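You operate a simulated robot arm through the tools that you are given. There is no shell and no other tool. Be economical: measure what you need, move in short steps, check, and stop when the job is done.

The job below is to be done with a simulated two-armed robot. You get a single attempt, and the scene is never put back.

## Task
Move the yellow tag to the empty cart's long well, route both loaded carts to TEST and free their brakes.
Fine: the carts stay where they stand.

Only the result counts: the job must be done as asked and must still hold three seconds after the hand-in. Knocking over, shifting, dropping, spilling or breaking anything else fails it.

## Robot
Two 7-joint arms with two-finger parallel grippers on one trunk, on a base that drives. Base frame: it is fixed to the floor where the robot stands at the start and does not move with it; the origin is under the middle of the robot, x ahead of it, y to its left, z up. Units: m, rad, N and s.
The left shoulder is at the start at [0.05, 0.187, 1.035], the right one opposite. With the tool pointing down near the work surface each hand reaches from about 0.1 to 0.66 m from the robot's upright axis, wherever it stands, measured 20 degrees to its own side. Places, roughly: long well of the empty cart [-1.4, -0.4, 0.8]; route dial of the housing cart [0.4, -0.1, 0.8]; route dial of the cone cart [0.4, -0.8, 0.8]; brake lever of the housing cart [0.3, 0.1, 0.7]; brake lever of the cone cart [0.3, -0.6, 0.7]; housing cart [1, 0, 0.5]; cone cart [1, -0.6, 0.5]; brake lever of the empty cart [-1.9, -0.6, 0.7]; route dial of the empty cart [-1.7, -0.7, 0.8]. Payload 3.43 kg a hand.
Tool frame (each hand has its own): the origin (TCP) lies between the finger pads and is the grasp point; the fingertips stand 0.03 m ahead of it; z points along the fingers, y is the line along which they close. The gripper opens to 0.094 m. The fingers are 0.028 m wide and 0.01 m thick; the gripper's body (0.05 by 0.096 m) begins 0.055 m behind the TCP.
Orientation is that of the tool frame in the base frame, as a unit quaternion [x, y, z, w]. With the fingers straight down and closing along the base's y, the tool's x points along the base's -x, its y along +y and its z along -z.

## Interface
- The arms move only by the tool apply_moves. It takes "left_targets", "right_targets" or both (then of equal length, played together; a hand with none holds still); each is a list of rows, each a list of 7 numbers: the opening, from 0 (shut) to 1 (fully open), then the shift along the tool's x, y, z in m, then the turn, a rotation vector about the tool's x, y, z in rad. In form: [[fingers, x, y, z, ax, ay, az], ...]. A call has 1 to 20 rows; each row shifts and turns the commanded pose from where the row before left it, along the tool's axes as they then stand. A row lasts 0.2 s, in which the tool goes at most 0.05 m and 0.15 rad; a call with a longer step from one row to the next is refused whole, and so is a gripper value outside its range. A pose out of reach is approached as far as the arm can. The call stops where the force on the tool passes 50 N (or 10 N more than at its start, if that is more) or the arm is blocked; 0.2 s more then pass. Each finger travels about 0.153 m/s and halts on what it meets, pressing with about 31 N; the grip force reading is that of the motor and also rises with nothing between the fingers. The clock runs only during rows and for 0.2 s after the last one: add rows that do not move to give the fingers time. It gives the time, the measured TCP pose, the force on the tool (base axes), the opening and the grip force at its end, in the units of the frame above (readings bear some noise), and new pictures: "show" is both (left out), scene, wrist or none (wrist: the cameras of the hands that moved).
- Cameras (640 x 400 px; columns grow to the right, rows downward): "scene" is now at [0.1429, -0.024, 1.171]; the picture's right is [-0.35, -0.94, 0.00], its down [-0.66, 0.25, -0.71] and it looks along [0.66, -0.25, -0.70] (base axes); focal length 214 px, centre (320, 200). "left" rides on the left gripper at [0.076, -0.014, -0.102] in its tool frame; the picture's right is [0.18, 0.98, 0.00], its down [-0.75, 0.14, -0.64] and it looks along [-0.63, 0.12, 0.77] (tool axes); focal length 243 px, centre (320, 200). "right" rides on the right gripper at [0.076, 0.014, -0.103] in its tool frame; the picture's right is [-0.18, 0.98, 0.00], its down [-0.75, -0.14, -0.64] and it looks along [-0.63, -0.12, 0.77] (tool axes); focal length 243 px, centre (320, 200). There is no depth. A picture from a camera that has moved, and an enlarged one, comes with that camera's place and axes in the base frame and with its lens. The place of the scene camera against the robot may be out by one fixed shift of up to 0.018 m in any direction.
- slide_trunk(by): slides the trunk up (or, below 0, down) by that many m; the arms and the scene camera ride with it, the base frame stays. It gives what a move gives, with no picture.
- drive_base(legs): drives the robot by 1 to 6 legs, each [ahead, left, turn to the left] in m, m and rad, along the robot's own axes; the way and the turn of a leg run together, so that a leg with both is an arc; at most 1.5 m and 3.142 rad a leg. The arms and the cameras ride along, it lands a little off, and it stops where it bumps. It gives what a move gives, and a new picture of the scene camera.
- pan_tilt(pan, tilt): turns the head with the scene camera to pan (to the left, within 1.396 rad either way) and tilt (down, from -0.506 to 1.204), counted from straight ahead of the robot. It gives what a move gives, and a new picture of the scene camera.
- close_up(camera, box): a new picture of the part [left, top, right, bottom] of that camera's present view, enlarged. The clock stands still meanwhile.
- finish_job(): hands the job in; it is judged then, once.

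Go step by step. Nothing tells you exact positions but the pictures and the camera data: compare them with the known pose of the tool, close in by small moves and look again before you grip or let go. The budget is 120 turns and 260 pictures, counting those below and the enlarged ones. Unless the task says otherwise, let go and move clear before handing in, and close with one line.

The tools are called by a JSON object that holds its "op" and its "data". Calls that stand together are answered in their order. apply_moves: Moves the arms, as the interface text tells. Its arguments: {"type":"object","properties":{"left_targets":{"type":"array"},"right_targets":{"type":"array"},"show":{"type":"string","enum":["both","scene","wrist","none"]}},"required":[]} The other tools are called the same way: slide_trunk (by) slides the trunk up or down; drive_base (legs) drives the base; pan_tilt (pan, tilt) turns the head that bears the scene camera; close_up (camera, box) takes an enlarged picture of a part of a camera's view; finish_job () hands the job in.

At the start:

```text
time_s: 0.0
left_position: [0.4032, -0.0101, 1.0721]
left_orientation: [0.0, 1.0, 0.0, 0.0]
left_force: [-0.2, 0.4, -1.9]
left_width: 0.094
left_gripper_force: 0.0
right_position: [0.3261, -0.4783, 1.1645]
right_orientation: [-0.001, 1.0, 0.0, 0.0]
right_force: [-0.3, 0.2, 0.8]
right_width: 0.0942
right_gripper_force: 0.1
trunk travel left (down, up): [-0.25, 0.182]
robot x, y, heading: [0.0017, -0.0009, 0.001]
head pan, tilt: [-0.363, 0.782]
```

scene: 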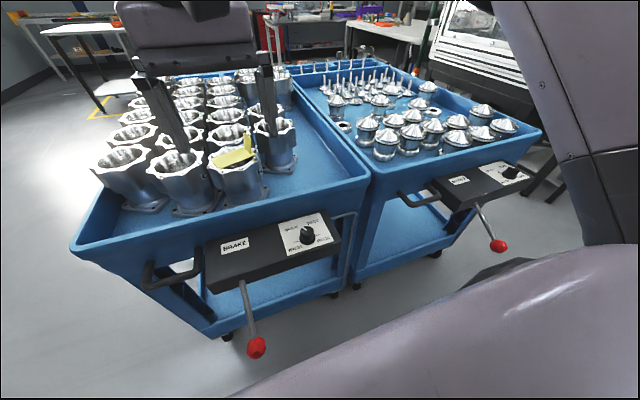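
right: 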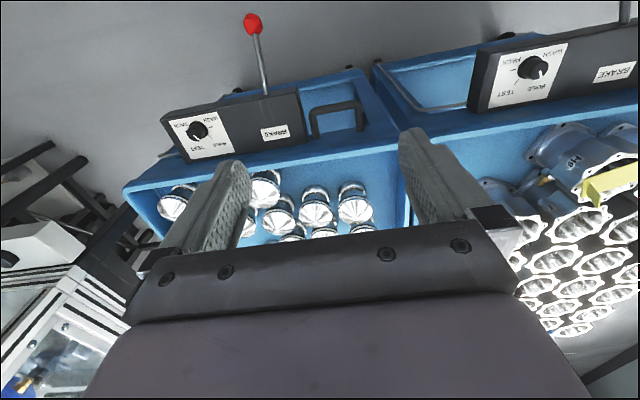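
left: 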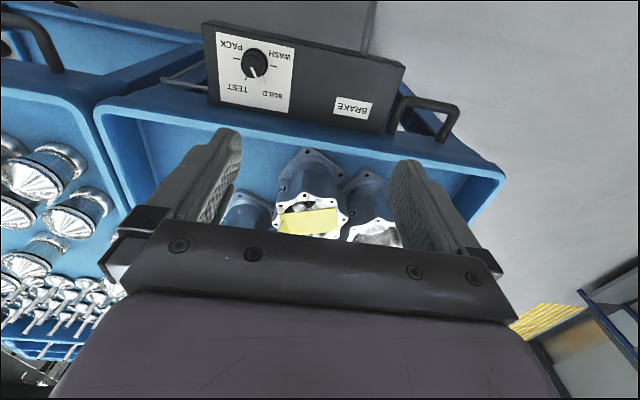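

I see two loaded carts with dials, brake levers, and a yellow tag lying on a housing. I'll look closer at the dials, levers and tag first.

{"op": "close_up", "data": {"camera": "scene", "box": [200, 200, 360, 300]}}

{"op": "close_up", "data": {"camera": "scene", "box": [140, 110, 300, 210]}}

{"op": "close_up", "data": {"camera": "scene", "box": [400, 150, 560, 250]}}

{"op": "close_up", "data": {"camera": "left", "box": [180, 20, 420, 170]}}

{"op": "close_up", "data": {"camera": "right", "box": [150, 0, 390, 150]}}

```text
4.00 times, centred on (280, 250) of scene
camera zoom: at [0.1429, -0.024, 1.171], right [-0.35, -0.94, 0.0], down [-0.66, 0.25, -0.71], along [0.66, -0.25, -0.7], focal length 858 px, centre (480, 0)
```

zoom: 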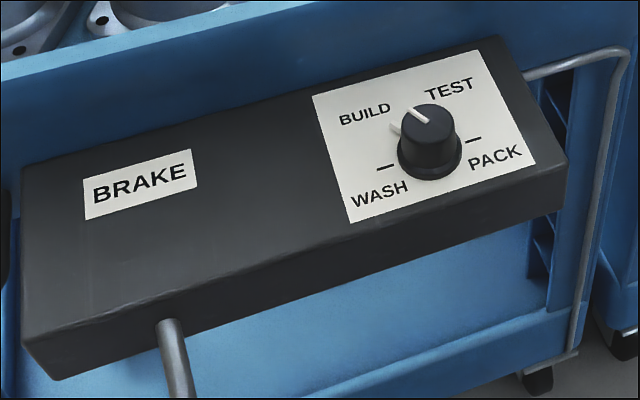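

```text
4.00 times, centred on (220, 160) of scene
camera zoom: at [0.1429, -0.024, 1.171], right [-0.35, -0.94, 0.0], down [-0.66, 0.25, -0.71], along [0.66, -0.25, -0.7], focal length 858 px, centre (720, 360)
```

zoom: 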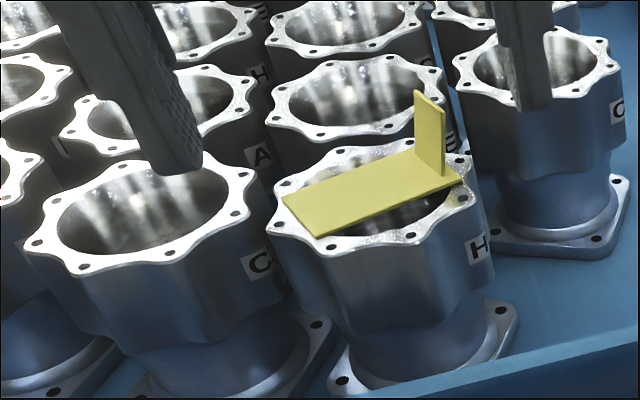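

```text
4.00 times, centred on (480, 200) of scene
camera zoom: at [0.1429, -0.024, 1.171], right [-0.35, -0.94, 0.0], down [-0.66, 0.25, -0.71], along [0.66, -0.25, -0.7], focal length 858 px, centre (-320, 200)
```

zoom: 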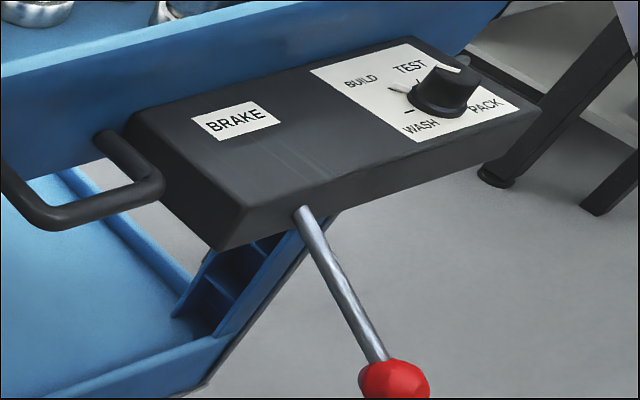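

```text
2.67 times, centred on (300, 95) of left
camera zoom: at [0.3268, -0.0257, 1.1724], right [-0.18, 0.98, 0.0], down [0.75, 0.14, 0.64], along [0.63, 0.12, -0.77], focal length 647 px, centre (373, 480)
```

zoom: 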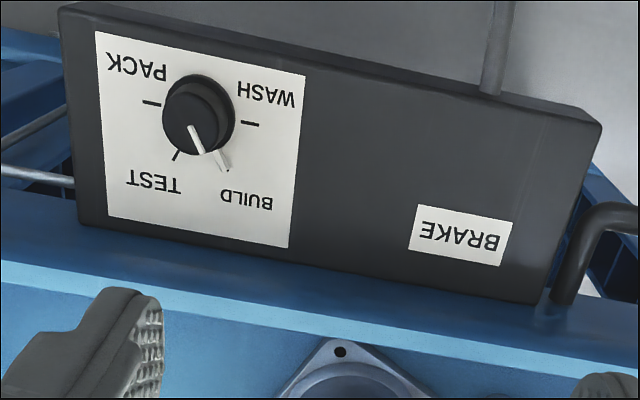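

```text
2.67 times, centred on (270, 75) of right
camera zoom: at [0.25, -0.464, 1.2673], right [0.18, 0.98, 0.0], down [0.75, -0.14, 0.64], along [0.63, -0.12, -0.77], focal length 647 px, centre (453, 533)
```

zoom: 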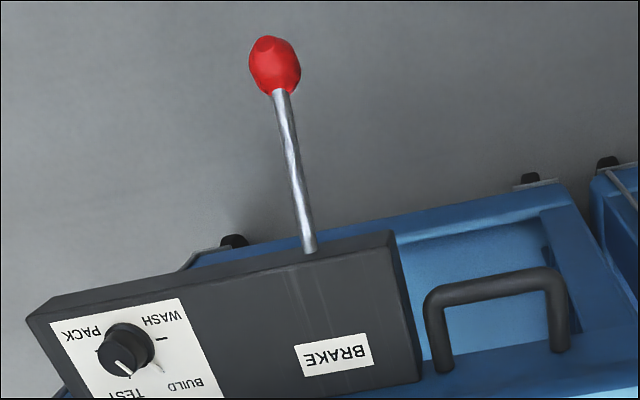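

The housing dial seems to point at BUILD and sits near [0.41, -0.10, 0.8]. I need to see the fronts of the brakes to know which way frees them, so I'll back off and look.

{"op": "drive_base", "data": {"legs": [[-0.4, 0, 0]]}}

{"op": "slide_trunk", "data": {"by": -0.2}}

{"op": "pan_tilt", "data": {"pan": -0.3, "tilt": 0.35}}

```text
time_s: 2.5
left_position: [0.0022, -0.01, 1.0713]
left_orientation: [-0.001, 1.0, 0.0, 0.0]
left_force: [1.1, -0.4, 0.2]
left_width: 0.0938
left_gripper_force: 0.1
right_position: [-0.0741, -0.4774, 1.1639]
right_orientation: [-0.002, 1.0, -0.001, 0.001]
right_force: [-0.3, 0.2, 0.4]
right_width: 0.0941
right_gripper_force: 0.0
trunk travel left (down, up): [-0.25, 0.182]
robot x, y, heading: [-0.4017, -0.001, 0.002]
head pan, tilt: [-0.363, 0.782]
camera scene: at [-0.257, -0.0241, 1.171], right [-0.35, -0.94, 0.0], down [-0.66, 0.25, -0.71], along [0.66, -0.25, -0.7], focal length 214 px, centre (320, 200)
```

scene: 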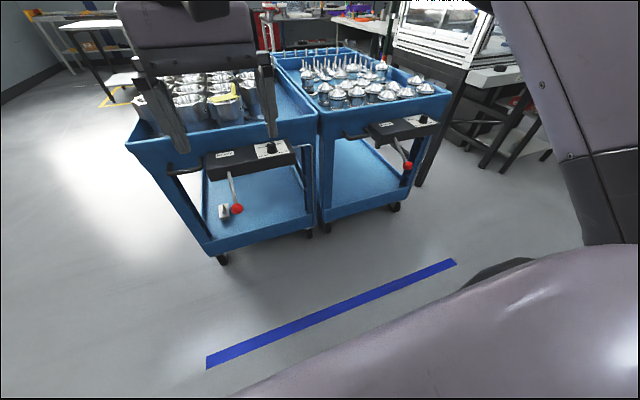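

```text
time_s: 4.7
left_position: [0.003, -0.0103, 0.8705]
left_orientation: [0.0, 1.0, 0.0, 0.0]
left_force: [0.5, -0.4, -0.3]
left_width: 0.094
left_gripper_force: 0.0
right_position: [-0.0731, -0.4773, 0.9636]
right_orientation: [-0.001, 1.0, -0.001, 0.0]
right_force: [-0.5, 0.7, -0.2]
right_width: 0.094
right_gripper_force: 0.1
trunk travel left (down, up): [-0.05, 0.382]
robot x, y, heading: [-0.4018, -0.0007, 0.001]
head pan, tilt: [-0.363, 0.782]
```

```text
time_s: 5.5
left_position: [0.0025, -0.0099, 0.8701]
left_orientation: [0.0, 1.0, 0.0, -0.001]
left_force: [0.3, 0.3, -0.8]
left_width: 0.0938
left_gripper_force: 0.1
right_position: [-0.0731, -0.478, 0.964]
right_orientation: [-0.001, 1.0, -0.001, 0.0]
right_force: [0.0, 0.1, 0.2]
right_width: 0.0942
right_gripper_force: 0.1
trunk travel left (down, up): [-0.05, 0.382]
robot x, y, heading: [-0.3989, 0.0003, 0.001]
head pan, tilt: [-0.3, 0.351]
camera scene: at [-0.2439, -0.0227, 1.0091], right [-0.29, -0.96, 0.0], down [-0.33, 0.1, -0.94], along [0.9, -0.28, -0.34], focal length 214 px, centre (320, 200)
```

scene: 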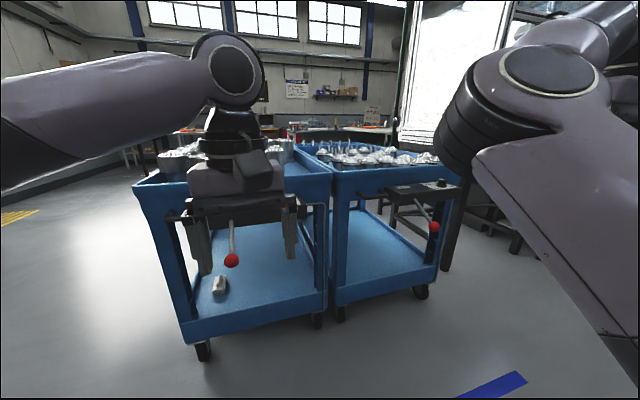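

Both levers point down out of the boxes' fronts, and there is a small object on the lower shelf. I'll zoom on these and on the wall sign.

{"op": "close_up", "data": {"camera": "scene", "box": [180, 180, 340, 320]}}

{"op": "close_up", "data": {"camera": "scene", "box": [370, 160, 470, 260]}}

{"op": "close_up", "data": {"camera": "scene", "box": [270, 70, 390, 130]}}

```text
2.86 times, centred on (260, 250) of scene
camera zoom: at [-0.2439, -0.0227, 1.0091], right [-0.29, -0.96, 0.0], down [-0.33, 0.1, -0.94], along [0.9, -0.28, -0.34], focal length 613 px, centre (491, 57)
```

zoom: 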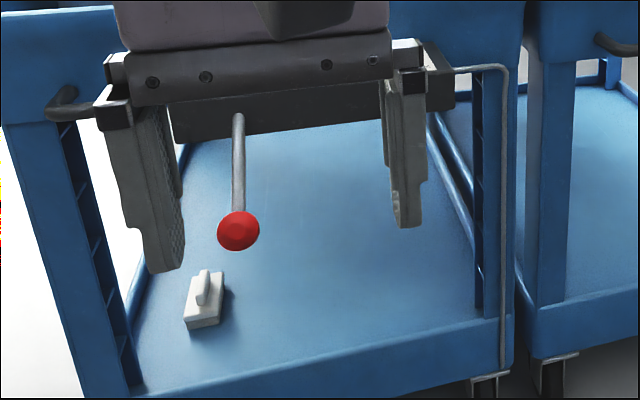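

```text
4.00 times, centred on (420, 210) of scene
camera zoom: at [-0.2439, -0.0227, 1.0091], right [-0.29, -0.96, 0.0], down [-0.33, 0.1, -0.94], along [0.9, -0.28, -0.34], focal length 858 px, centre (-80, 160)
```

zoom: 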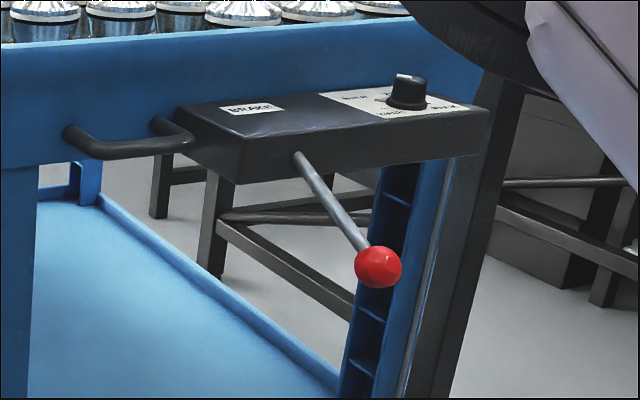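

```text
5.33 times, centred on (330, 100) of scene
camera zoom: at [-0.2439, -0.0227, 1.0091], right [-0.29, -0.96, 0.0], down [-0.33, 0.1, -0.94], along [0.9, -0.28, -0.34], focal length 1144 px, centre (267, 733)
```

zoom: 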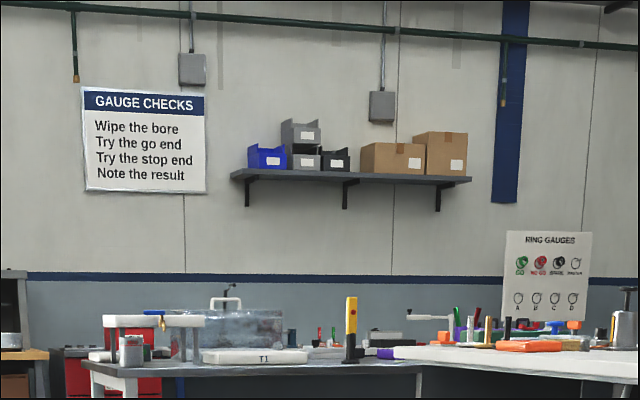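

The two levers stand differently, so I need a reference: signs around the hall and the empty cart's lever. I'll look around, then turn.

{"op": "pan_tilt", "data": {"pan": 1.1, "tilt": 0.15}}

{"op": "pan_tilt", "data": {"pan": -1.3, "tilt": 0.15}}

{"op": "drive_base", "data": {"legs": [[0, 0, -2.6]]}}

{"op": "pan_tilt", "data": {"pan": 0.0, "tilt": 0.3}}

```text
time_s: 7.1
left_position: [0.0034, -0.0099, 0.8712]
left_orientation: [-0.001, 1.0, 0.0, 0.001]
left_force: [0.5, 0.5, -0.4]
left_width: 0.094
left_gripper_force: 0.0
right_position: [-0.0733, -0.4781, 0.964]
right_orientation: [0.0, 1.0, -0.001, 0.0]
right_force: [0.3, 0.6, 0.0]
right_width: 0.0942
right_gripper_force: 0.1
trunk travel left (down, up): [-0.05, 0.382]
robot x, y, heading: [-0.4019, -0.0019, 0.001]
head pan, tilt: [1.1, 0.15]
camera scene: at [-0.2909, 0.0873, 1.0279], right [0.89, -0.45, 0.0], down [-0.07, -0.13, -0.99], along [0.45, 0.88, -0.15], focal length 214 px, centre (320, 200)
```

scene: 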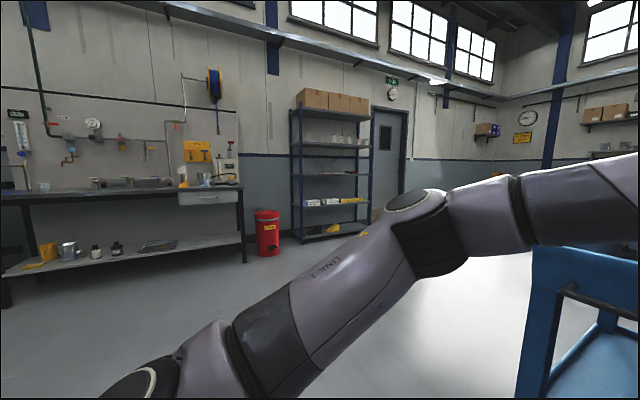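

```text
time_s: 9.3
left_position: [0.0037, -0.01, 0.8708]
left_orientation: [-0.001, 1.0, 0.0, -0.001]
left_force: [-0.7, 0.1, 0.5]
left_width: 0.0938
left_gripper_force: 0.1
right_position: [-0.0731, -0.4779, 0.9625]
right_orientation: [0.0, 1.0, -0.001, 0.0]
right_force: [-0.3, 0.1, 1.8]
right_width: 0.0943
right_gripper_force: 0.0
trunk travel left (down, up): [-0.05, 0.382]
robot x, y, heading: [-0.3965, -0.0039, 0.005]
head pan, tilt: [-1.3, 0.15]
camera scene: at [-0.3079, -0.0846, 1.0279], right [-0.96, -0.27, 0.0], down [-0.04, 0.14, -0.99], along [0.27, -0.95, -0.15], focal length 214 px, centre (320, 200)
```

scene: 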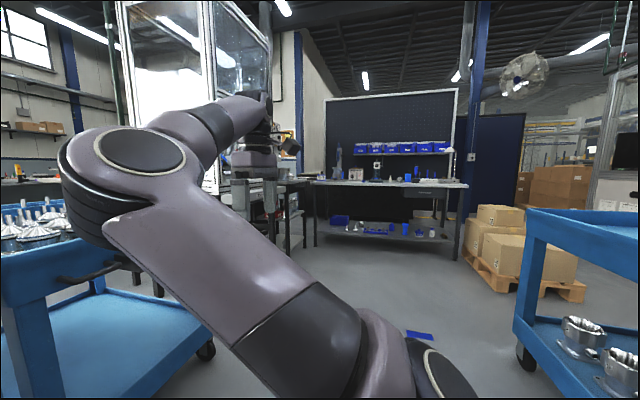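

```text
time_s: 15.8
left_position: [-0.7451, -0.2089, 0.869]
left_orientation: [0.959, 0.283, -0.001, 0.0]
left_force: [-0.4, -0.6, 0.3]
left_width: 0.0941
left_gripper_force: 0.0
right_position: [-0.9336, 0.2248, 0.9638]
right_orientation: [0.959, 0.283, 0.0, -0.002]
right_force: [0.1, 0.3, -0.7]
right_width: 0.0939
right_gripper_force: 0.1
trunk travel left (down, up): [-0.05, 0.382]
robot x, y, heading: [-0.3995, 0.0001, -2.566]
head pan, tilt: [-1.3, 0.15]
camera scene: at [-0.5096, 0.0346, 1.0279], right [0.67, 0.75, 0.0], down [0.11, -0.1, -0.99], along [-0.74, 0.66, -0.15], focal length 214 px, centre (320, 200)
```

scene: 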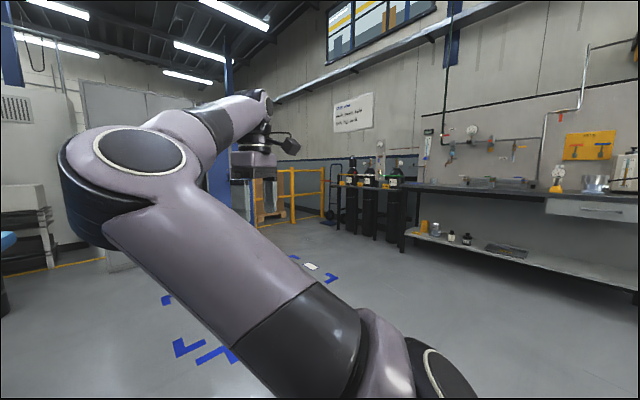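

```text
time_s: 17.2
left_position: [-0.7457, -0.209, 0.87]
left_orientation: [0.959, 0.283, 0.0, 0.001]
left_force: [0.2, 0.2, -0.5]
left_width: 0.0939
left_gripper_force: 0.0
right_position: [-0.9337, 0.2245, 0.9643]
right_orientation: [0.959, 0.282, -0.001, 0.0]
right_force: [-0.1, -0.9, -0.3]
right_width: 0.0939
right_gripper_force: 0.1
trunk travel left (down, up): [-0.05, 0.382]
robot x, y, heading: [-0.4046, 0.0006, -2.57]
head pan, tilt: [0.0, 0.3]
camera scene: at [-0.5189, -0.0776, 1.0139], right [-0.54, 0.84, 0.0], down [0.25, 0.16, -0.96], along [-0.8, -0.52, -0.3], focal length 214 px, centre (320, 200)
```

scene: 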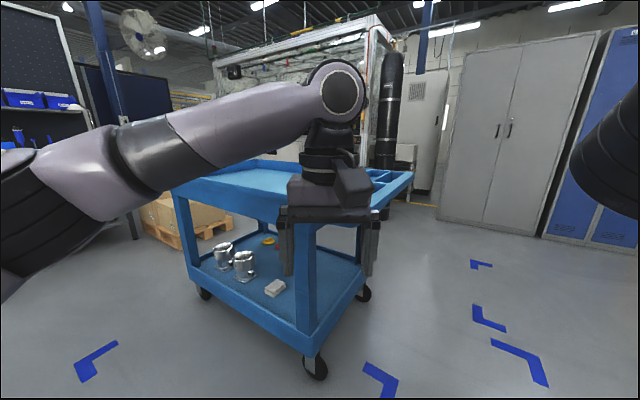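

A white notice hangs on the wall to my right; the empty cart stands ahead with its brake end away from me. I'll read the notice and look at the cart.

{"op": "close_up", "data": {"camera": "scene", "box": [170, 140, 430, 300]}}

{"op": "pan_tilt", "data": {"pan": -1.0, "tilt": 0.0}}

{"op": "close_up", "data": {"camera": "scene", "box": [370, 80, 490, 155]}}

```text
2.46 times, centred on (300, 220) of scene
camera zoom: at [-0.5189, -0.0776, 1.0139], right [-0.54, 0.84, 0.0], down [0.25, 0.16, -0.96], along [-0.8, -0.52, -0.3], focal length 528 px, centre (369, 151)
```

zoom: 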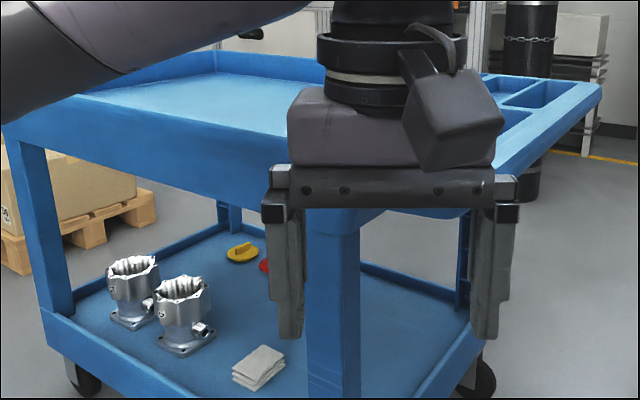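

```text
time_s: 18.5
left_position: [-0.7454, -0.2095, 0.8703]
left_orientation: [0.959, 0.282, 0.0, 0.0]
left_force: [-0.5, -0.6, 0.2]
left_width: 0.0937
left_gripper_force: 0.0
right_position: [-0.933, 0.2251, 0.9631]
right_orientation: [0.959, 0.283, 0.0, -0.001]
right_force: [0.9, -0.1, -0.5]
right_width: 0.0942
right_gripper_force: 0.0
trunk travel left (down, up): [-0.05, 0.382]
robot x, y, heading: [-0.3971, -0.0002, -2.569]
head pan, tilt: [-1.0, 0.0]
camera scene: at [-0.5223, 0.0102, 1.0416], right [0.41, 0.91, 0.0], down [0.0, 0.0, -1.0], along [-0.91, 0.41, 0.0], focal length 214 px, centre (320, 200)
```

scene: 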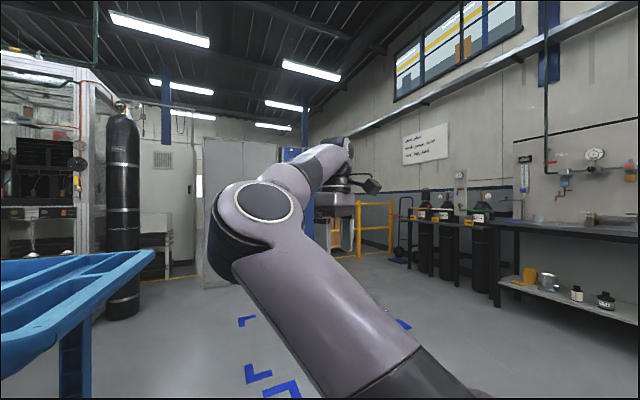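

```text
5.33 times, centred on (430, 118) of scene
camera zoom: at [-0.5223, 0.0102, 1.0416], right [0.41, 0.91, 0.0], down [0.0, 0.0, -1.0], along [-0.91, 0.41, 0.0], focal length 1144 px, centre (-267, 640)
```

zoom: 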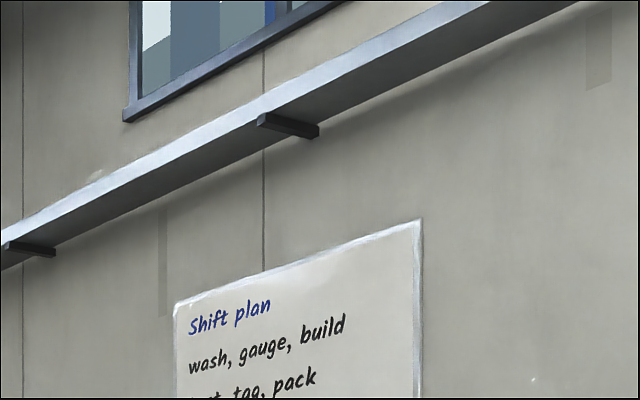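

That notice is only a shift plan. I'll drive round to the empty cart's side to see its brake lever and wells.

{"op": "drive_base", "data": {"legs": [[0, -1.03, 0], [0.9, 0, 0], [0, 0, 0.75]]}}

{"op": "pan_tilt", "data": {"pan": -0.1, "tilt": 0.5}}

```text
time_s: 30.1
left_position: [-1.8178, -0.0129, 0.8717]
left_orientation: [0.791, 0.612, -0.001, 0.001]
left_force: [0.1, 0.5, -1.1]
left_width: 0.0941
left_gripper_force: 0.0
right_position: [-2.2521, 0.179, 0.9635]
right_orientation: [0.79, 0.613, -0.001, 0.0]
right_force: [-0.2, -0.4, 0.0]
right_width: 0.0939
right_gripper_force: 0.1
trunk travel left (down, up): [-0.05, 0.382]
robot x, y, heading: [-1.7117, 0.3709, -1.826]
head pan, tilt: [-1.0, 0.0]
camera scene: at [-1.7987, 0.2948, 1.0417], right [-0.31, 0.95, 0.0], down [0.0, 0.0, -1.0], along [-0.95, -0.31, 0.0], focal length 214 px, centre (320, 200)
```

scene: 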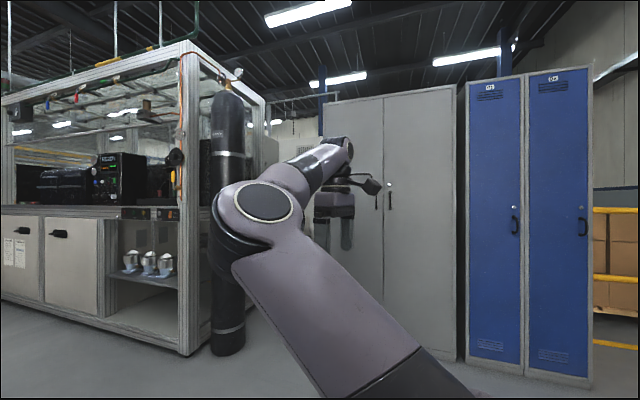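

```text
time_s: 31.3
left_position: [-1.8185, -0.0138, 0.8709]
left_orientation: [0.79, 0.613, 0.0, 0.0]
left_force: [-0.1, -0.4, 0.2]
left_width: 0.0941
left_gripper_force: 0.1
right_position: [-2.252, 0.1789, 0.9629]
right_orientation: [0.79, 0.613, -0.001, 0.0]
right_force: [-0.7, -0.4, 0.0]
right_width: 0.0938
right_gripper_force: 0.1
trunk travel left (down, up): [-0.05, 0.382]
robot x, y, heading: [-1.7118, 0.3744, -1.821]
head pan, tilt: [-0.099, 0.499]
camera scene: at [-1.7446, 0.2376, 0.9956], right [-0.94, 0.34, 0.0], down [0.16, 0.45, -0.88], along [-0.3, -0.82, -0.48], focal length 214 px, centre (320, 200)
```

scene: 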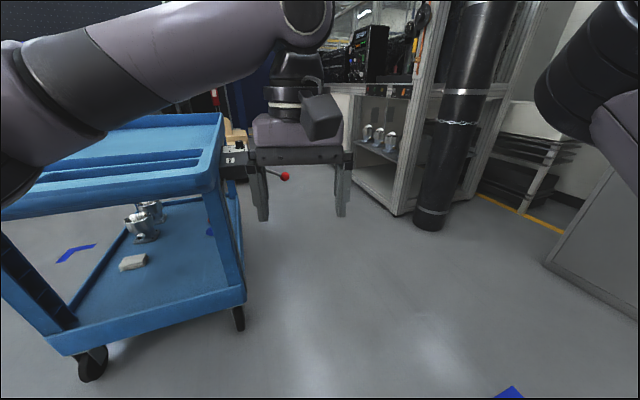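

The empty cart's box and red ball show left of the hand. I'll zoom in, then move up for a view.

{"op": "close_up", "data": {"camera": "scene", "box": [190, 110, 350, 210]}}

{"op": "slide_trunk", "data": {"by": 0.38}}

{"op": "pan_tilt", "data": {"pan": 0.15, "tilt": 0.75}}

{"op": "apply_moves", "data": {"left_targets": [[1, 0, 0, 0, 0, 0, 0]], "show": "wrist"}}

```text
4.00 times, centred on (270, 160) of scene
camera zoom: at [-1.7446, 0.2376, 0.9956], right [-0.94, 0.34, 0.0], down [0.16, 0.45, -0.88], along [-0.3, -0.82, -0.48], focal length 858 px, centre (520, 360)
```

zoom: 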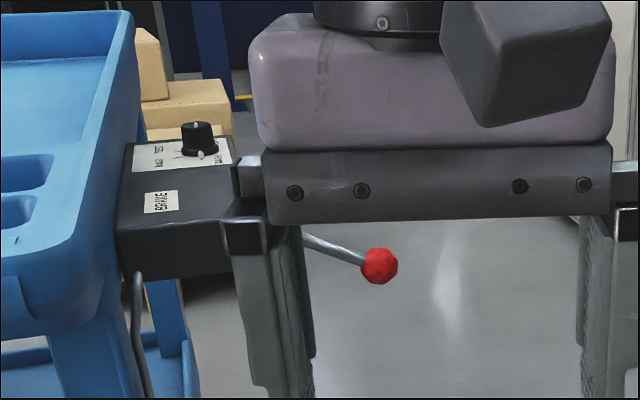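

```text
time_s: 34.9
left_position: [-1.8183, -0.0135, 1.2507]
left_orientation: [0.79, 0.613, 0.0, 0.0]
left_force: [0.0, -0.6, -0.3]
left_width: 0.094
left_gripper_force: 0.0
right_position: [-2.2515, 0.178, 1.3447]
right_orientation: [0.79, 0.613, -0.001, -0.002]
right_force: [0.0, 0.4, -0.2]
right_width: 0.0938
right_gripper_force: 0.0
trunk travel left (down, up): [-0.43, 0.002]
robot x, y, heading: [-1.7086, 0.3736, -1.82]
head pan, tilt: [-0.099, 0.499]
```

```text
time_s: 35.7
left_position: [-1.8177, -0.0129, 1.2517]
left_orientation: [0.79, 0.613, 0.0, 0.0]
left_force: [0.5, 1.0, 1.3]
left_width: 0.0941
left_gripper_force: 0.0
right_position: [-2.2514, 0.1778, 1.344]
right_orientation: [0.79, 0.612, 0.0, 0.0]
right_force: [0.1, -0.2, -0.3]
right_width: 0.0944
right_gripper_force: 0.1
trunk travel left (down, up): [-0.43, 0.002]
robot x, y, heading: [-1.7095, 0.3758, -1.824]
head pan, tilt: [0.15, 0.75]
camera scene: at [-1.7217, 0.2405, 1.3536], right [-0.99, 0.1, 0.0], down [0.07, 0.68, -0.73], along [-0.07, -0.73, -0.68], focal length 214 px, centre (320, 200)
```

scene: 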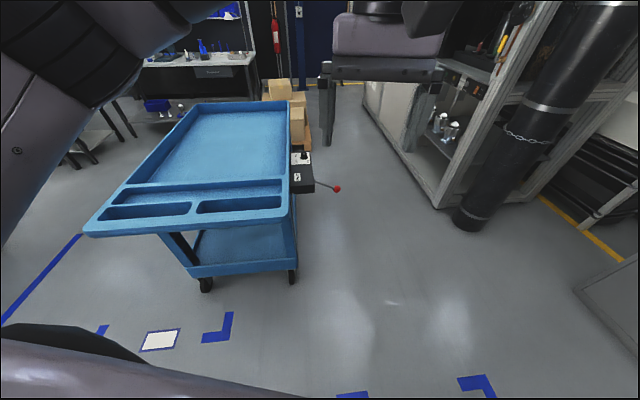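

```text
time_s: 36.1
left_position: [-1.8182, -0.0122, 1.2504]
left_orientation: [0.791, 0.612, 0.0, 0.0]
left_force: [0.6, 0.6, -0.6]
left_width: 0.0938
left_gripper_force: 0.0
right_position: [-2.2509, 0.1782, 1.3444]
right_orientation: [0.79, 0.613, 0.0, -0.001]
right_force: [0.5, 0.0, 0.0]
right_width: 0.0939
right_gripper_force: 0.0
trunk travel left (down, up): [-0.43, 0.002]
robot x, y, heading: [-1.7067, 0.375, -1.825]
head pan, tilt: [0.15, 0.75]
camera left: at [-1.8126, 0.0635, 1.3524], right [1.0, -0.07, 0.0], down [-0.05, -0.77, 0.64], along [-0.04, -0.64, -0.77], focal length 243 px, centre (320, 200)
```

left: 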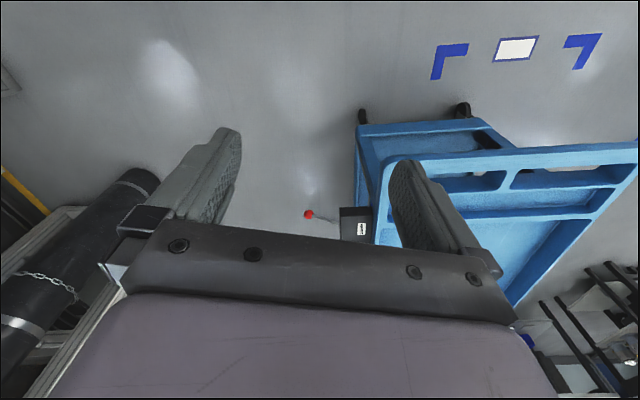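

All three levers slope down alike, so the box faces must show the travel. Let me zoom here on the wells and the lever.

{"op": "close_up", "data": {"camera": "scene", "box": [80, 90, 360, 260]}}

{"op": "close_up", "data": {"camera": "scene", "box": [280, 140, 360, 200]}}

{"op": "close_up", "data": {"camera": "scene", "box": [130, 310, 250, 370]}}

```text
2.29 times, centred on (220, 175) of scene
camera zoom: at [-1.7217, 0.2406, 1.3536], right [-0.99, 0.1, 0.0], down [0.07, 0.68, -0.73], along [-0.07, -0.73, -0.68], focal length 490 px, centre (549, 257)
```

zoom: 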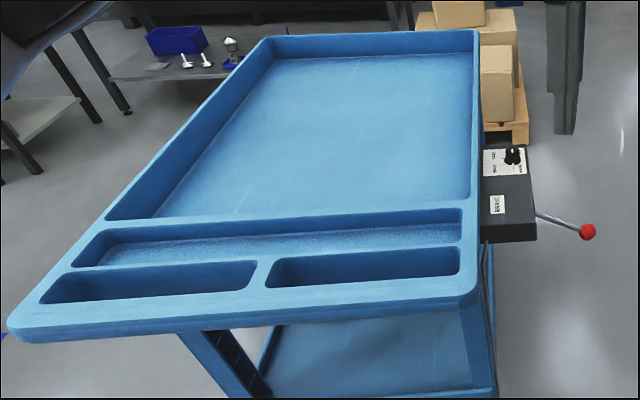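

```text
6.67 times, centred on (320, 170) of scene
camera zoom: at [-1.7217, 0.2406, 1.3536], right [-0.99, 0.1, 0.0], down [0.07, 0.68, -0.73], along [-0.07, -0.73, -0.68], focal length 1430 px, centre (320, 400)
```

zoom: 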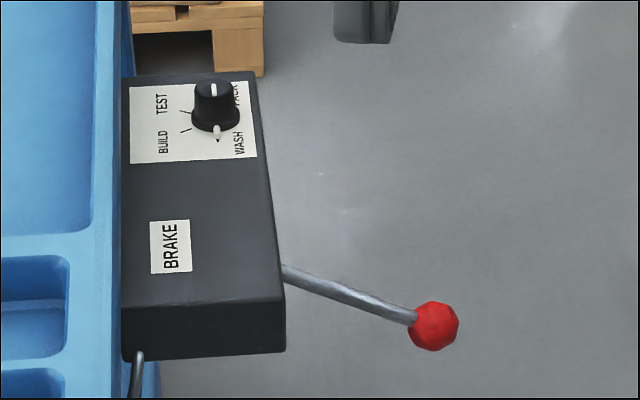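

```text
5.33 times, centred on (190, 340) of scene
camera zoom: at [-1.7217, 0.2406, 1.3536], right [-0.99, 0.1, 0.0], down [0.07, 0.68, -0.73], along [-0.07, -0.73, -0.68], focal length 1144 px, centre (1013, -547)
```

zoom: 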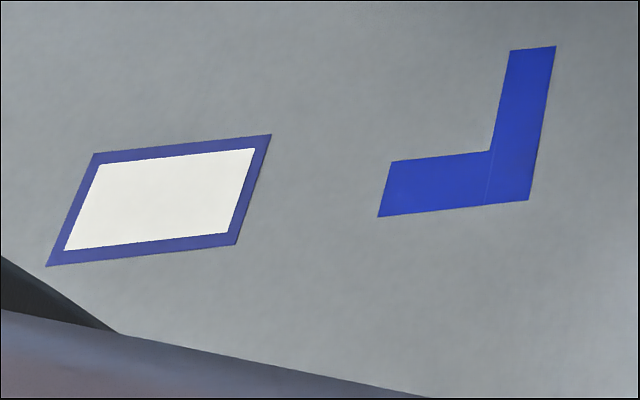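

The long well is the slot spanning the cart's width, next to the main tray. Now I'll return to the loaded carts and look closely at the lever fronts with the wrist camera.

{"op": "drive_base", "data": {"legs": [[0, 0, 1.825], [1.3, 0, 0], [0.2, -0.65, 0]]}}

{"op": "pan_tilt", "data": {"pan": 0.0, "tilt": 0.75}}

```text
time_s: 50.4
left_position: [0.1899, -0.3114, 1.2505]
left_orientation: [0.012, 1.0, 0.001, 0.0]
left_force: [-0.1, -0.6, -0.5]
left_width: 0.0942
left_gripper_force: 0.1
right_position: [0.1008, -0.7767, 1.3426]
right_orientation: [0.012, 1.0, 0.0, 0.0]
right_force: [0.5, -0.5, 0.3]
right_width: 0.0939
right_gripper_force: 0.1
trunk travel left (down, up): [-0.43, 0.002]
robot x, y, heading: [-0.2148, -0.2913, -0.024]
head pan, tilt: [0.15, 0.75]
camera scene: at [-0.0636, -0.277, 1.3536], right [0.12, -0.99, 0.0], down [-0.68, -0.09, -0.73], along [0.73, 0.09, -0.68], focal length 214 px, centre (320, 200)
```

scene: 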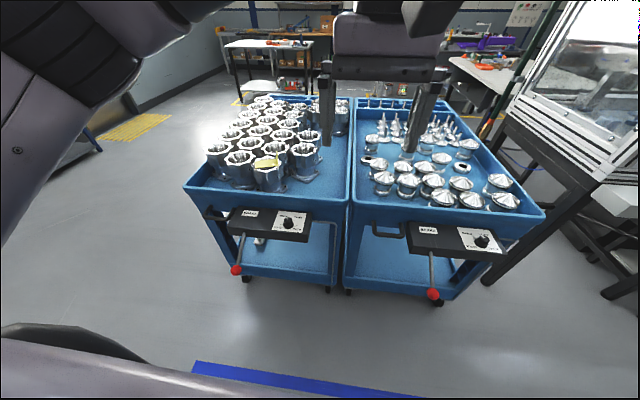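

```text
time_s: 51.1
left_position: [0.1902, -0.3114, 1.251]
left_orientation: [0.012, 1.0, 0.0, 0.001]
left_force: [0.5, -0.6, -1.0]
left_width: 0.0939
left_gripper_force: 0.1
right_position: [0.102, -0.7762, 1.3435]
right_orientation: [0.013, 1.0, -0.002, -0.001]
right_force: [0.4, 0.4, 0.8]
right_width: 0.0941
right_gripper_force: 0.0
trunk travel left (down, up): [-0.43, 0.002]
robot x, y, heading: [-0.2082, -0.2922, -0.024]
head pan, tilt: [0.0, 0.75]
camera scene: at [-0.0631, -0.289, 1.3536], right [-0.02, -1.0, 0.0], down [-0.68, 0.02, -0.73], along [0.73, -0.02, -0.68], focal length 214 px, centre (320, 200)
```

scene: 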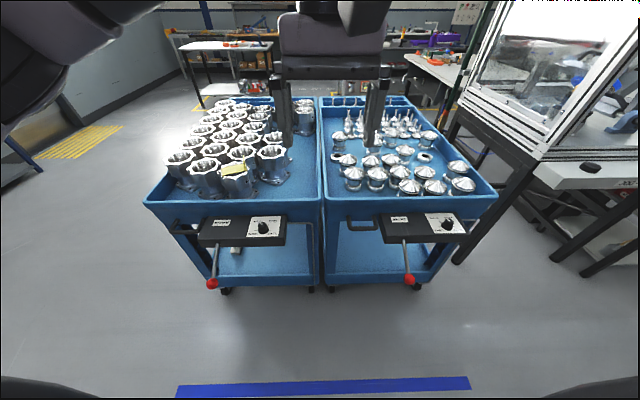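

Good symmetric view now. I'll zoom on both boxes.

{"op": "close_up", "data": {"camera": "scene", "box": [180, 200, 300, 300]}}

{"op": "close_up", "data": {"camera": "scene", "box": [360, 200, 480, 300]}}

{"op": "close_up", "data": {"camera": "scene", "box": [150, 90, 310, 200]}}

```text
4.00 times, centred on (240, 250) of scene
camera zoom: at [-0.0631, -0.289, 1.3536], right [-0.02, -1.0, 0.0], down [-0.68, 0.02, -0.73], along [0.73, -0.02, -0.68], focal length 858 px, centre (640, 0)
```

zoom: 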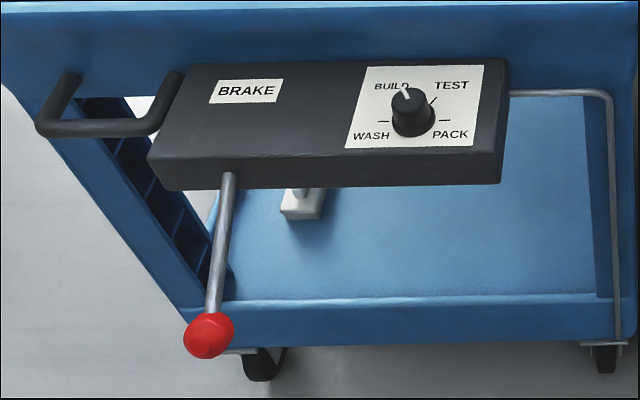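

```text
4.00 times, centred on (420, 250) of scene
camera zoom: at [-0.0631, -0.289, 1.3536], right [-0.02, -1.0, 0.0], down [-0.68, 0.02, -0.73], along [0.73, -0.02, -0.68], focal length 858 px, centre (-80, 0)
```

zoom: 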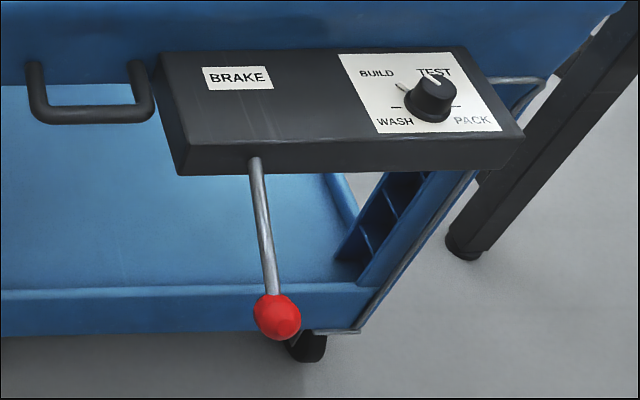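

```text
3.64 times, centred on (230, 145) of scene
camera zoom: at [-0.0631, -0.289, 1.3536], right [-0.02, -1.0, 0.0], down [-0.68, 0.02, -0.73], along [0.73, -0.02, -0.68], focal length 780 px, centre (647, 400)
```

zoom: 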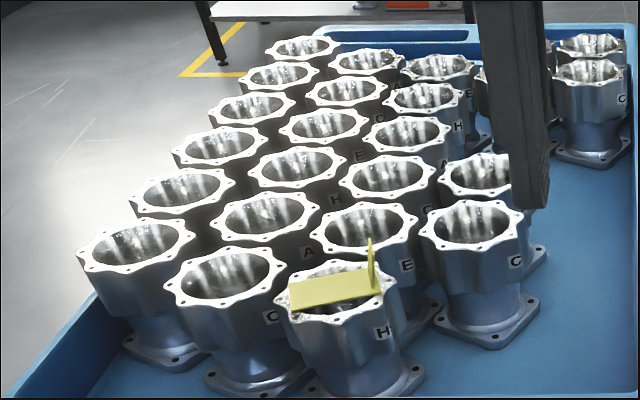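

Both knobs point to BUILD (pip upper left), TEST being one detent of about 60° clockwise. I'll stand between the carts so that each hand can reach its own dial.

{"op": "drive_base", "data": {"legs": [[0.23, -0.155, 0.024]]}}

{"op": "slide_trunk", "data": {"by": -0.15}}

{"op": "pan_tilt", "data": {"pan": 0.0, "tilt": 0.95}}

```text
time_s: 53.0
left_position: [0.4195, -0.4598, 1.2498]
left_orientation: [0.004, 1.0, 0.001, 0.001]
left_force: [-0.3, 0.0, -0.3]
left_width: 0.0939
left_gripper_force: 0.1
right_position: [0.3401, -0.9287, 1.344]
right_orientation: [0.002, 1.0, -0.001, 0.0]
right_force: [0.1, -0.9, -0.3]
right_width: 0.0939
right_gripper_force: 0.0
trunk travel left (down, up): [-0.43, 0.002]
robot x, y, heading: [0.0173, -0.4457, -0.009]
head pan, tilt: [0.0, 0.75]
camera scene: at [0.1668, -0.4439, 1.3535], right [-0.01, -1.0, 0.0], down [-0.68, 0.0, -0.73], along [0.73, 0.0, -0.68], focal length 214 px, centre (320, 200)
```

scene: 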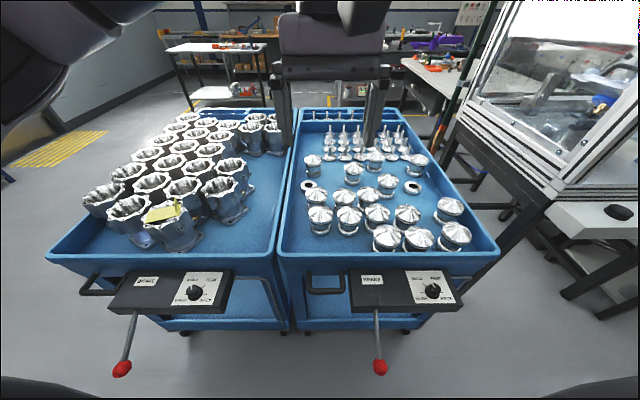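

```text
time_s: 54.8
left_position: [0.4183, -0.4603, 1.1006]
left_orientation: [0.003, 1.0, 0.0, 0.001]
left_force: [0.3, 0.5, 0.4]
left_width: 0.0942
left_gripper_force: 0.1
right_position: [0.3394, -0.9282, 1.1932]
right_orientation: [0.003, 1.0, -0.001, 0.0]
right_force: [-0.3, 0.8, 0.1]
right_width: 0.0941
right_gripper_force: 0.0
trunk travel left (down, up): [-0.28, 0.152]
robot x, y, heading: [0.0152, -0.4463, -0.01]
head pan, tilt: [0.0, 0.75]
```

```text
time_s: 55.5
left_position: [0.4199, -0.4607, 1.1018]
left_orientation: [0.004, 1.0, 0.0, 0.0]
left_force: [0.0, -0.3, -0.9]
left_width: 0.0939
left_gripper_force: 0.1
right_position: [0.3389, -0.9277, 1.1941]
right_orientation: [0.002, 1.0, -0.001, 0.0]
right_force: [0.0, 0.2, 0.1]
right_width: 0.0941
right_gripper_force: 0.0
trunk travel left (down, up): [-0.28, 0.152]
robot x, y, heading: [0.0182, -0.4492, -0.007]
head pan, tilt: [0.0, 0.949]
camera scene: at [0.1562, -0.4435, 1.1881], right [-0.01, -1.0, 0.0], down [-0.81, 0.01, -0.58], along [0.58, 0.0, -0.81], focal length 214 px, centre (320, 200)
```

scene: 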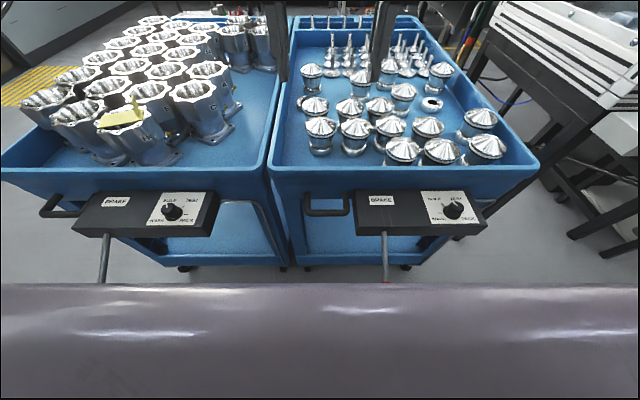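

I place the dials at about [0.408, -0.098] and [0.408, -0.742]. I'll bring each hand above its dial for a look.

{"op": "apply_moves", "data": {"left_targets": [[1, 0.006, 0.045, 0.013, 0, 0, 0], [1, 0.006, 0.045, 0.013, 0, 0, 0], [1, 0.006, 0.045, 0.013, 0, 0, 0], [1, 0.006, 0.045, 0.013, 0, 0, 0], [1, 0.006, 0.045, 0.013, 0, 0, 0], [1, 0.006, 0.045, 0.013, 0, 0, 0], [1, 0.006, 0.045, 0.013, 0, 0, 0], [1, 0.006, 0.045, 0.013, 0, 0, 0]], "right_targets": [[1, -0.0026, 0.0229, 0.024, 0, 0, 0], [1, -0.0026, 0.0229, 0.024, 0, 0, 0], [1, -0.0026, 0.0229, 0.024, 0, 0, 0], [1, -0.0026, 0.0229, 0.024, 0, 0, 0], [1, -0.0026, 0.0229, 0.024, 0, 0, 0], [1, -0.0026, 0.0229, 0.024, 0, 0, 0], [1, -0.0026, 0.0229, 0.024, 0, 0, 0], [1, -0.0026, 0.0229, 0.024, 0, 0, 0]], "show": "wrist"}}

```text
time_s: 57.3
left_position: [0.3734, -0.101, 0.9972]
left_orientation: [0.004, 1.0, 0.001, 0.0]
left_force: [-0.3, -0.6, -0.1]
left_width: 0.0942
left_gripper_force: 0.0
right_position: [0.3677, -0.8591, 1.0046]
right_orientation: [0.005, 1.0, -0.002, 0.001]
right_force: [-0.2, -0.5, 0.2]
right_width: 0.094
right_gripper_force: 0.0
right hand out of reach, approached as far as the arm can: row 4, 5, 6, 7, 8
trunk travel left (down, up): [-0.28, 0.152]
robot x, y, heading: [0.016, -0.4431, -0.004]
head pan, tilt: [0.0, 0.949]
camera right: at [0.2921, -0.8438, 1.1079], right [0.2, 0.98, 0.0], down [0.75, -0.15, 0.64], along [0.63, -0.13, -0.76], focal length 243 px, centre (320, 200)
camera left: at [0.2974, -0.1152, 1.0989], right [-0.18, 0.98, 0.0], down [0.75, 0.13, 0.64], along [0.63, 0.11, -0.77], focal length 243 px, centre (320, 200)
```

right: 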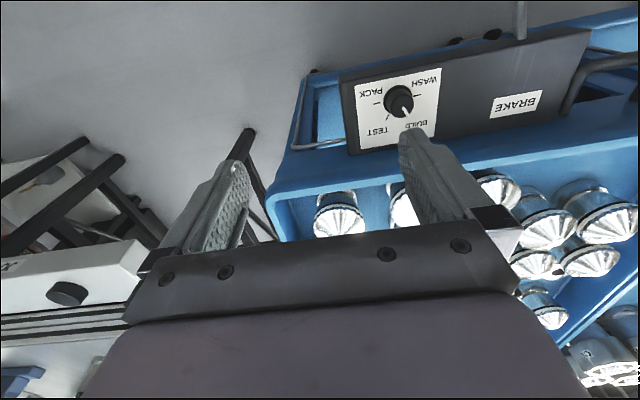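
left: 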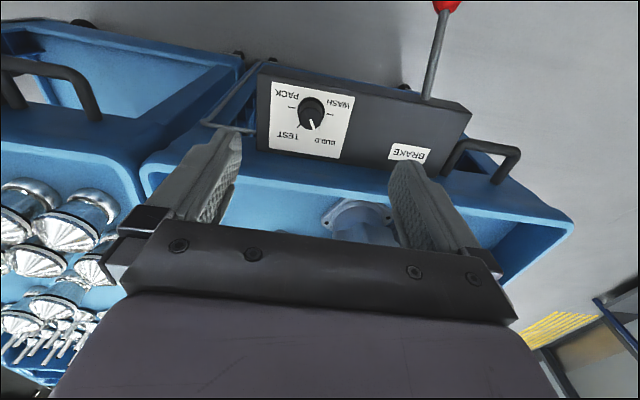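

Both dials are seen clearly; the right arm stopped short sideways. I'll retry its sideways move with a little different posture while the left lowers.

{"op": "apply_moves", "data": {"left_targets": [[1, -0.009, -0.001, 0.03, 0, 0, 0], [1, -0.009, -0.001, 0.03, 0, 0, 0], [1, -0.009, -0.001, 0.03, 0, 0, 0], [1, -0.008, -0.001, 0.01, 0, 0, 0]], "right_targets": [[1, 0, 0.02, 0.0, 0, 0, 0], [1, 0, 0.02, 0, 0, 0, 0], [1, 0, 0.02, 0, 0, 0, 0], [1, 0, 0.02, 0, 0, 0, 0]], "show": "both"}}

```text
time_s: 58.3
left_position: [0.4085, -0.1046, 0.8958]
left_orientation: [0.003, 1.0, 0.001, 0.0]
left_force: [0.1, -0.1, 0.0]
left_width: 0.094
left_gripper_force: 0.1
right_position: [0.3674, -0.859, 1.0029]
right_orientation: [0.006, 1.0, -0.001, -0.001]
right_force: [-0.5, -0.3, -0.8]
right_width: 0.0937
right_gripper_force: 0.0
right hand out of reach, approached as far as the arm can: row 1, 2, 3, 4
trunk travel left (down, up): [-0.28, 0.152]
robot x, y, heading: [0.0173, -0.4513, -0.007]
head pan, tilt: [0.0, 0.949]
camera scene: at [0.1562, -0.4434, 1.188], right [-0.01, -1.0, 0.0], down [-0.81, 0.01, -0.58], along [0.58, 0.0, -0.81], focal length 214 px, centre (320, 200)
camera right: at [0.2924, -0.844, 1.1072], right [0.2, 0.98, 0.0], down [0.75, -0.15, 0.64], along [0.63, -0.13, -0.77], focal length 243 px, centre (320, 200)
camera left: at [0.3324, -0.1187, 0.9969], right [-0.18, 0.98, 0.0], down [0.75, 0.14, 0.64], along [0.63, 0.12, -0.77], focal length 243 px, centre (320, 200)
```

scene: 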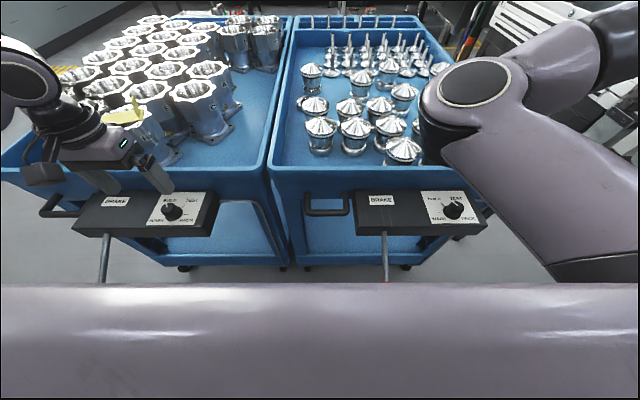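
right: 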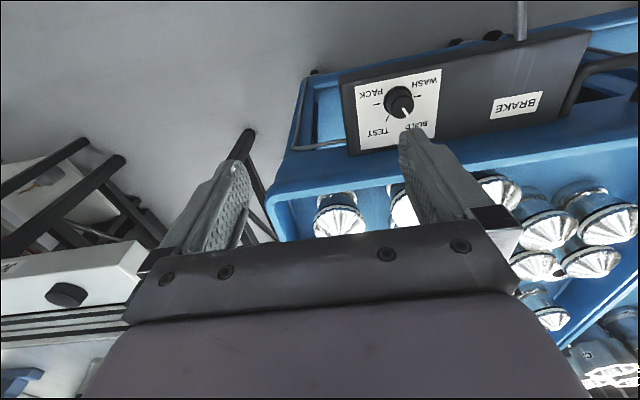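
left: 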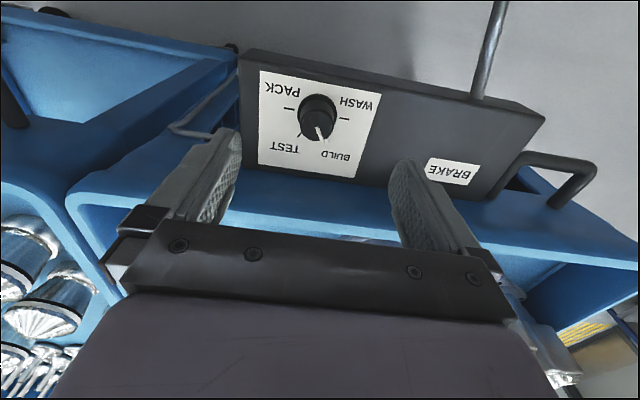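

The left hand is nearly over the housing dial. I'll lower it to check alignment; the right arm's dial comes after a small base shift.

{"op": "apply_moves", "data": {"left_targets": [[0.7, 0.002, 0, 0.02, 0, 0, -0.15], [0.7, 0.001, 0, 0.02, 0, 0, -0.15], [0.7, 0, 0, 0.0, 0, 0, -0.15]], "show": "both"}}

{"op": "close_up", "data": {"camera": "left", "box": [220, 60, 420, 185]}}

{"op": "close_up", "data": {"camera": "scene", "box": [70, 130, 230, 240]}}

```text
time_s: 59.1
left_position: [0.4067, -0.1048, 0.8561]
left_orientation: [-0.221, 0.975, 0.0, 0.0]
left_force: [-0.7, -0.3, -0.4]
left_width: 0.0656
left_gripper_force: 0.0
right_position: [0.3678, -0.8596, 1.0037]
right_orientation: [0.007, 1.0, -0.001, 0.0]
right_force: [0.2, 0.4, -0.4]
right_width: 0.0939
right_gripper_force: 0.1
trunk travel left (down, up): [-0.28, 0.152]
robot x, y, heading: [0.0148, -0.4487, -0.012]
head pan, tilt: [0.0, 0.949]
camera scene: at [0.1561, -0.4435, 1.188], right [-0.01, -1.0, 0.0], down [-0.81, 0.01, -0.58], along [0.58, 0.0, -0.81], focal length 214 px, centre (320, 200)
camera left: at [0.3437, -0.1515, 0.9583], right [-0.59, 0.81, 0.0], down [0.62, 0.45, 0.64], along [0.52, 0.38, -0.77], focal length 243 px, centre (320, 200)
```

scene: 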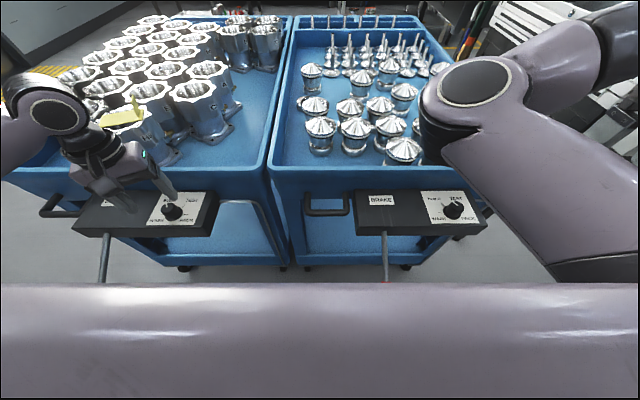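
left: 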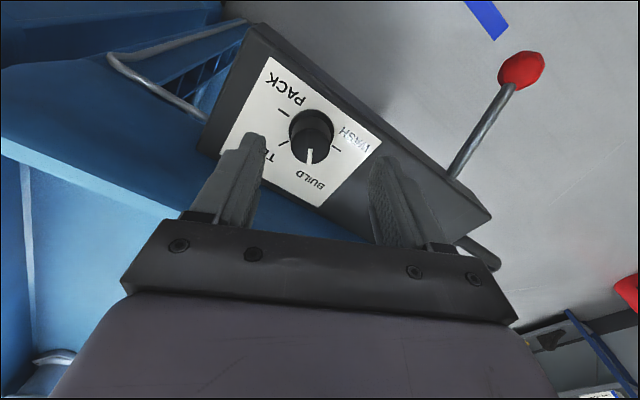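

```text
3.20 times, centred on (320, 122) of left
camera zoom: at [0.3437, -0.1515, 0.9583], right [-0.59, 0.81, 0.0], down [0.62, 0.45, 0.64], along [0.52, 0.38, -0.77], focal length 776 px, centre (320, 448)
```

zoom: 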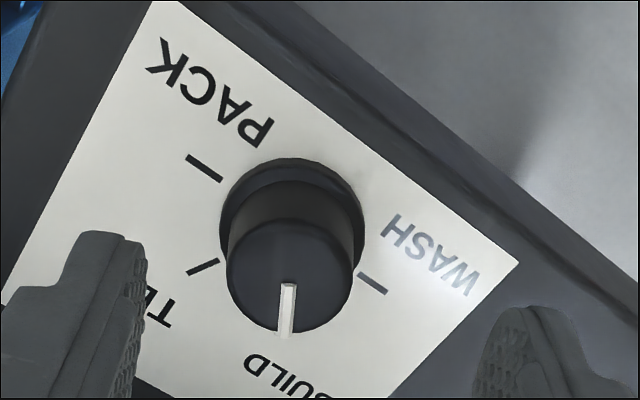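

```text
3.64 times, centred on (150, 185) of scene
camera zoom: at [0.1561, -0.4435, 1.188], right [-0.01, -1.0, 0.0], down [-0.81, 0.01, -0.58], along [0.58, 0.0, -0.81], focal length 780 px, centre (938, 254)
```

zoom: 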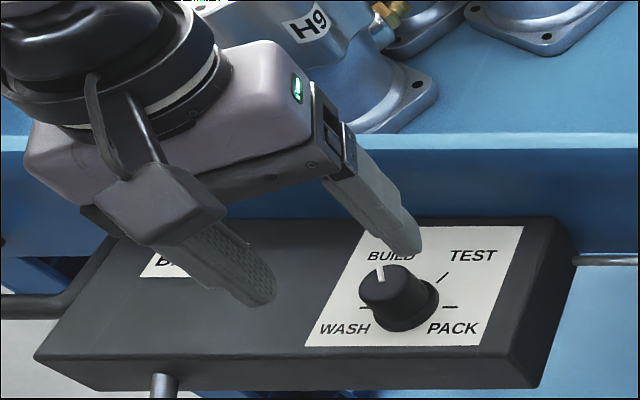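

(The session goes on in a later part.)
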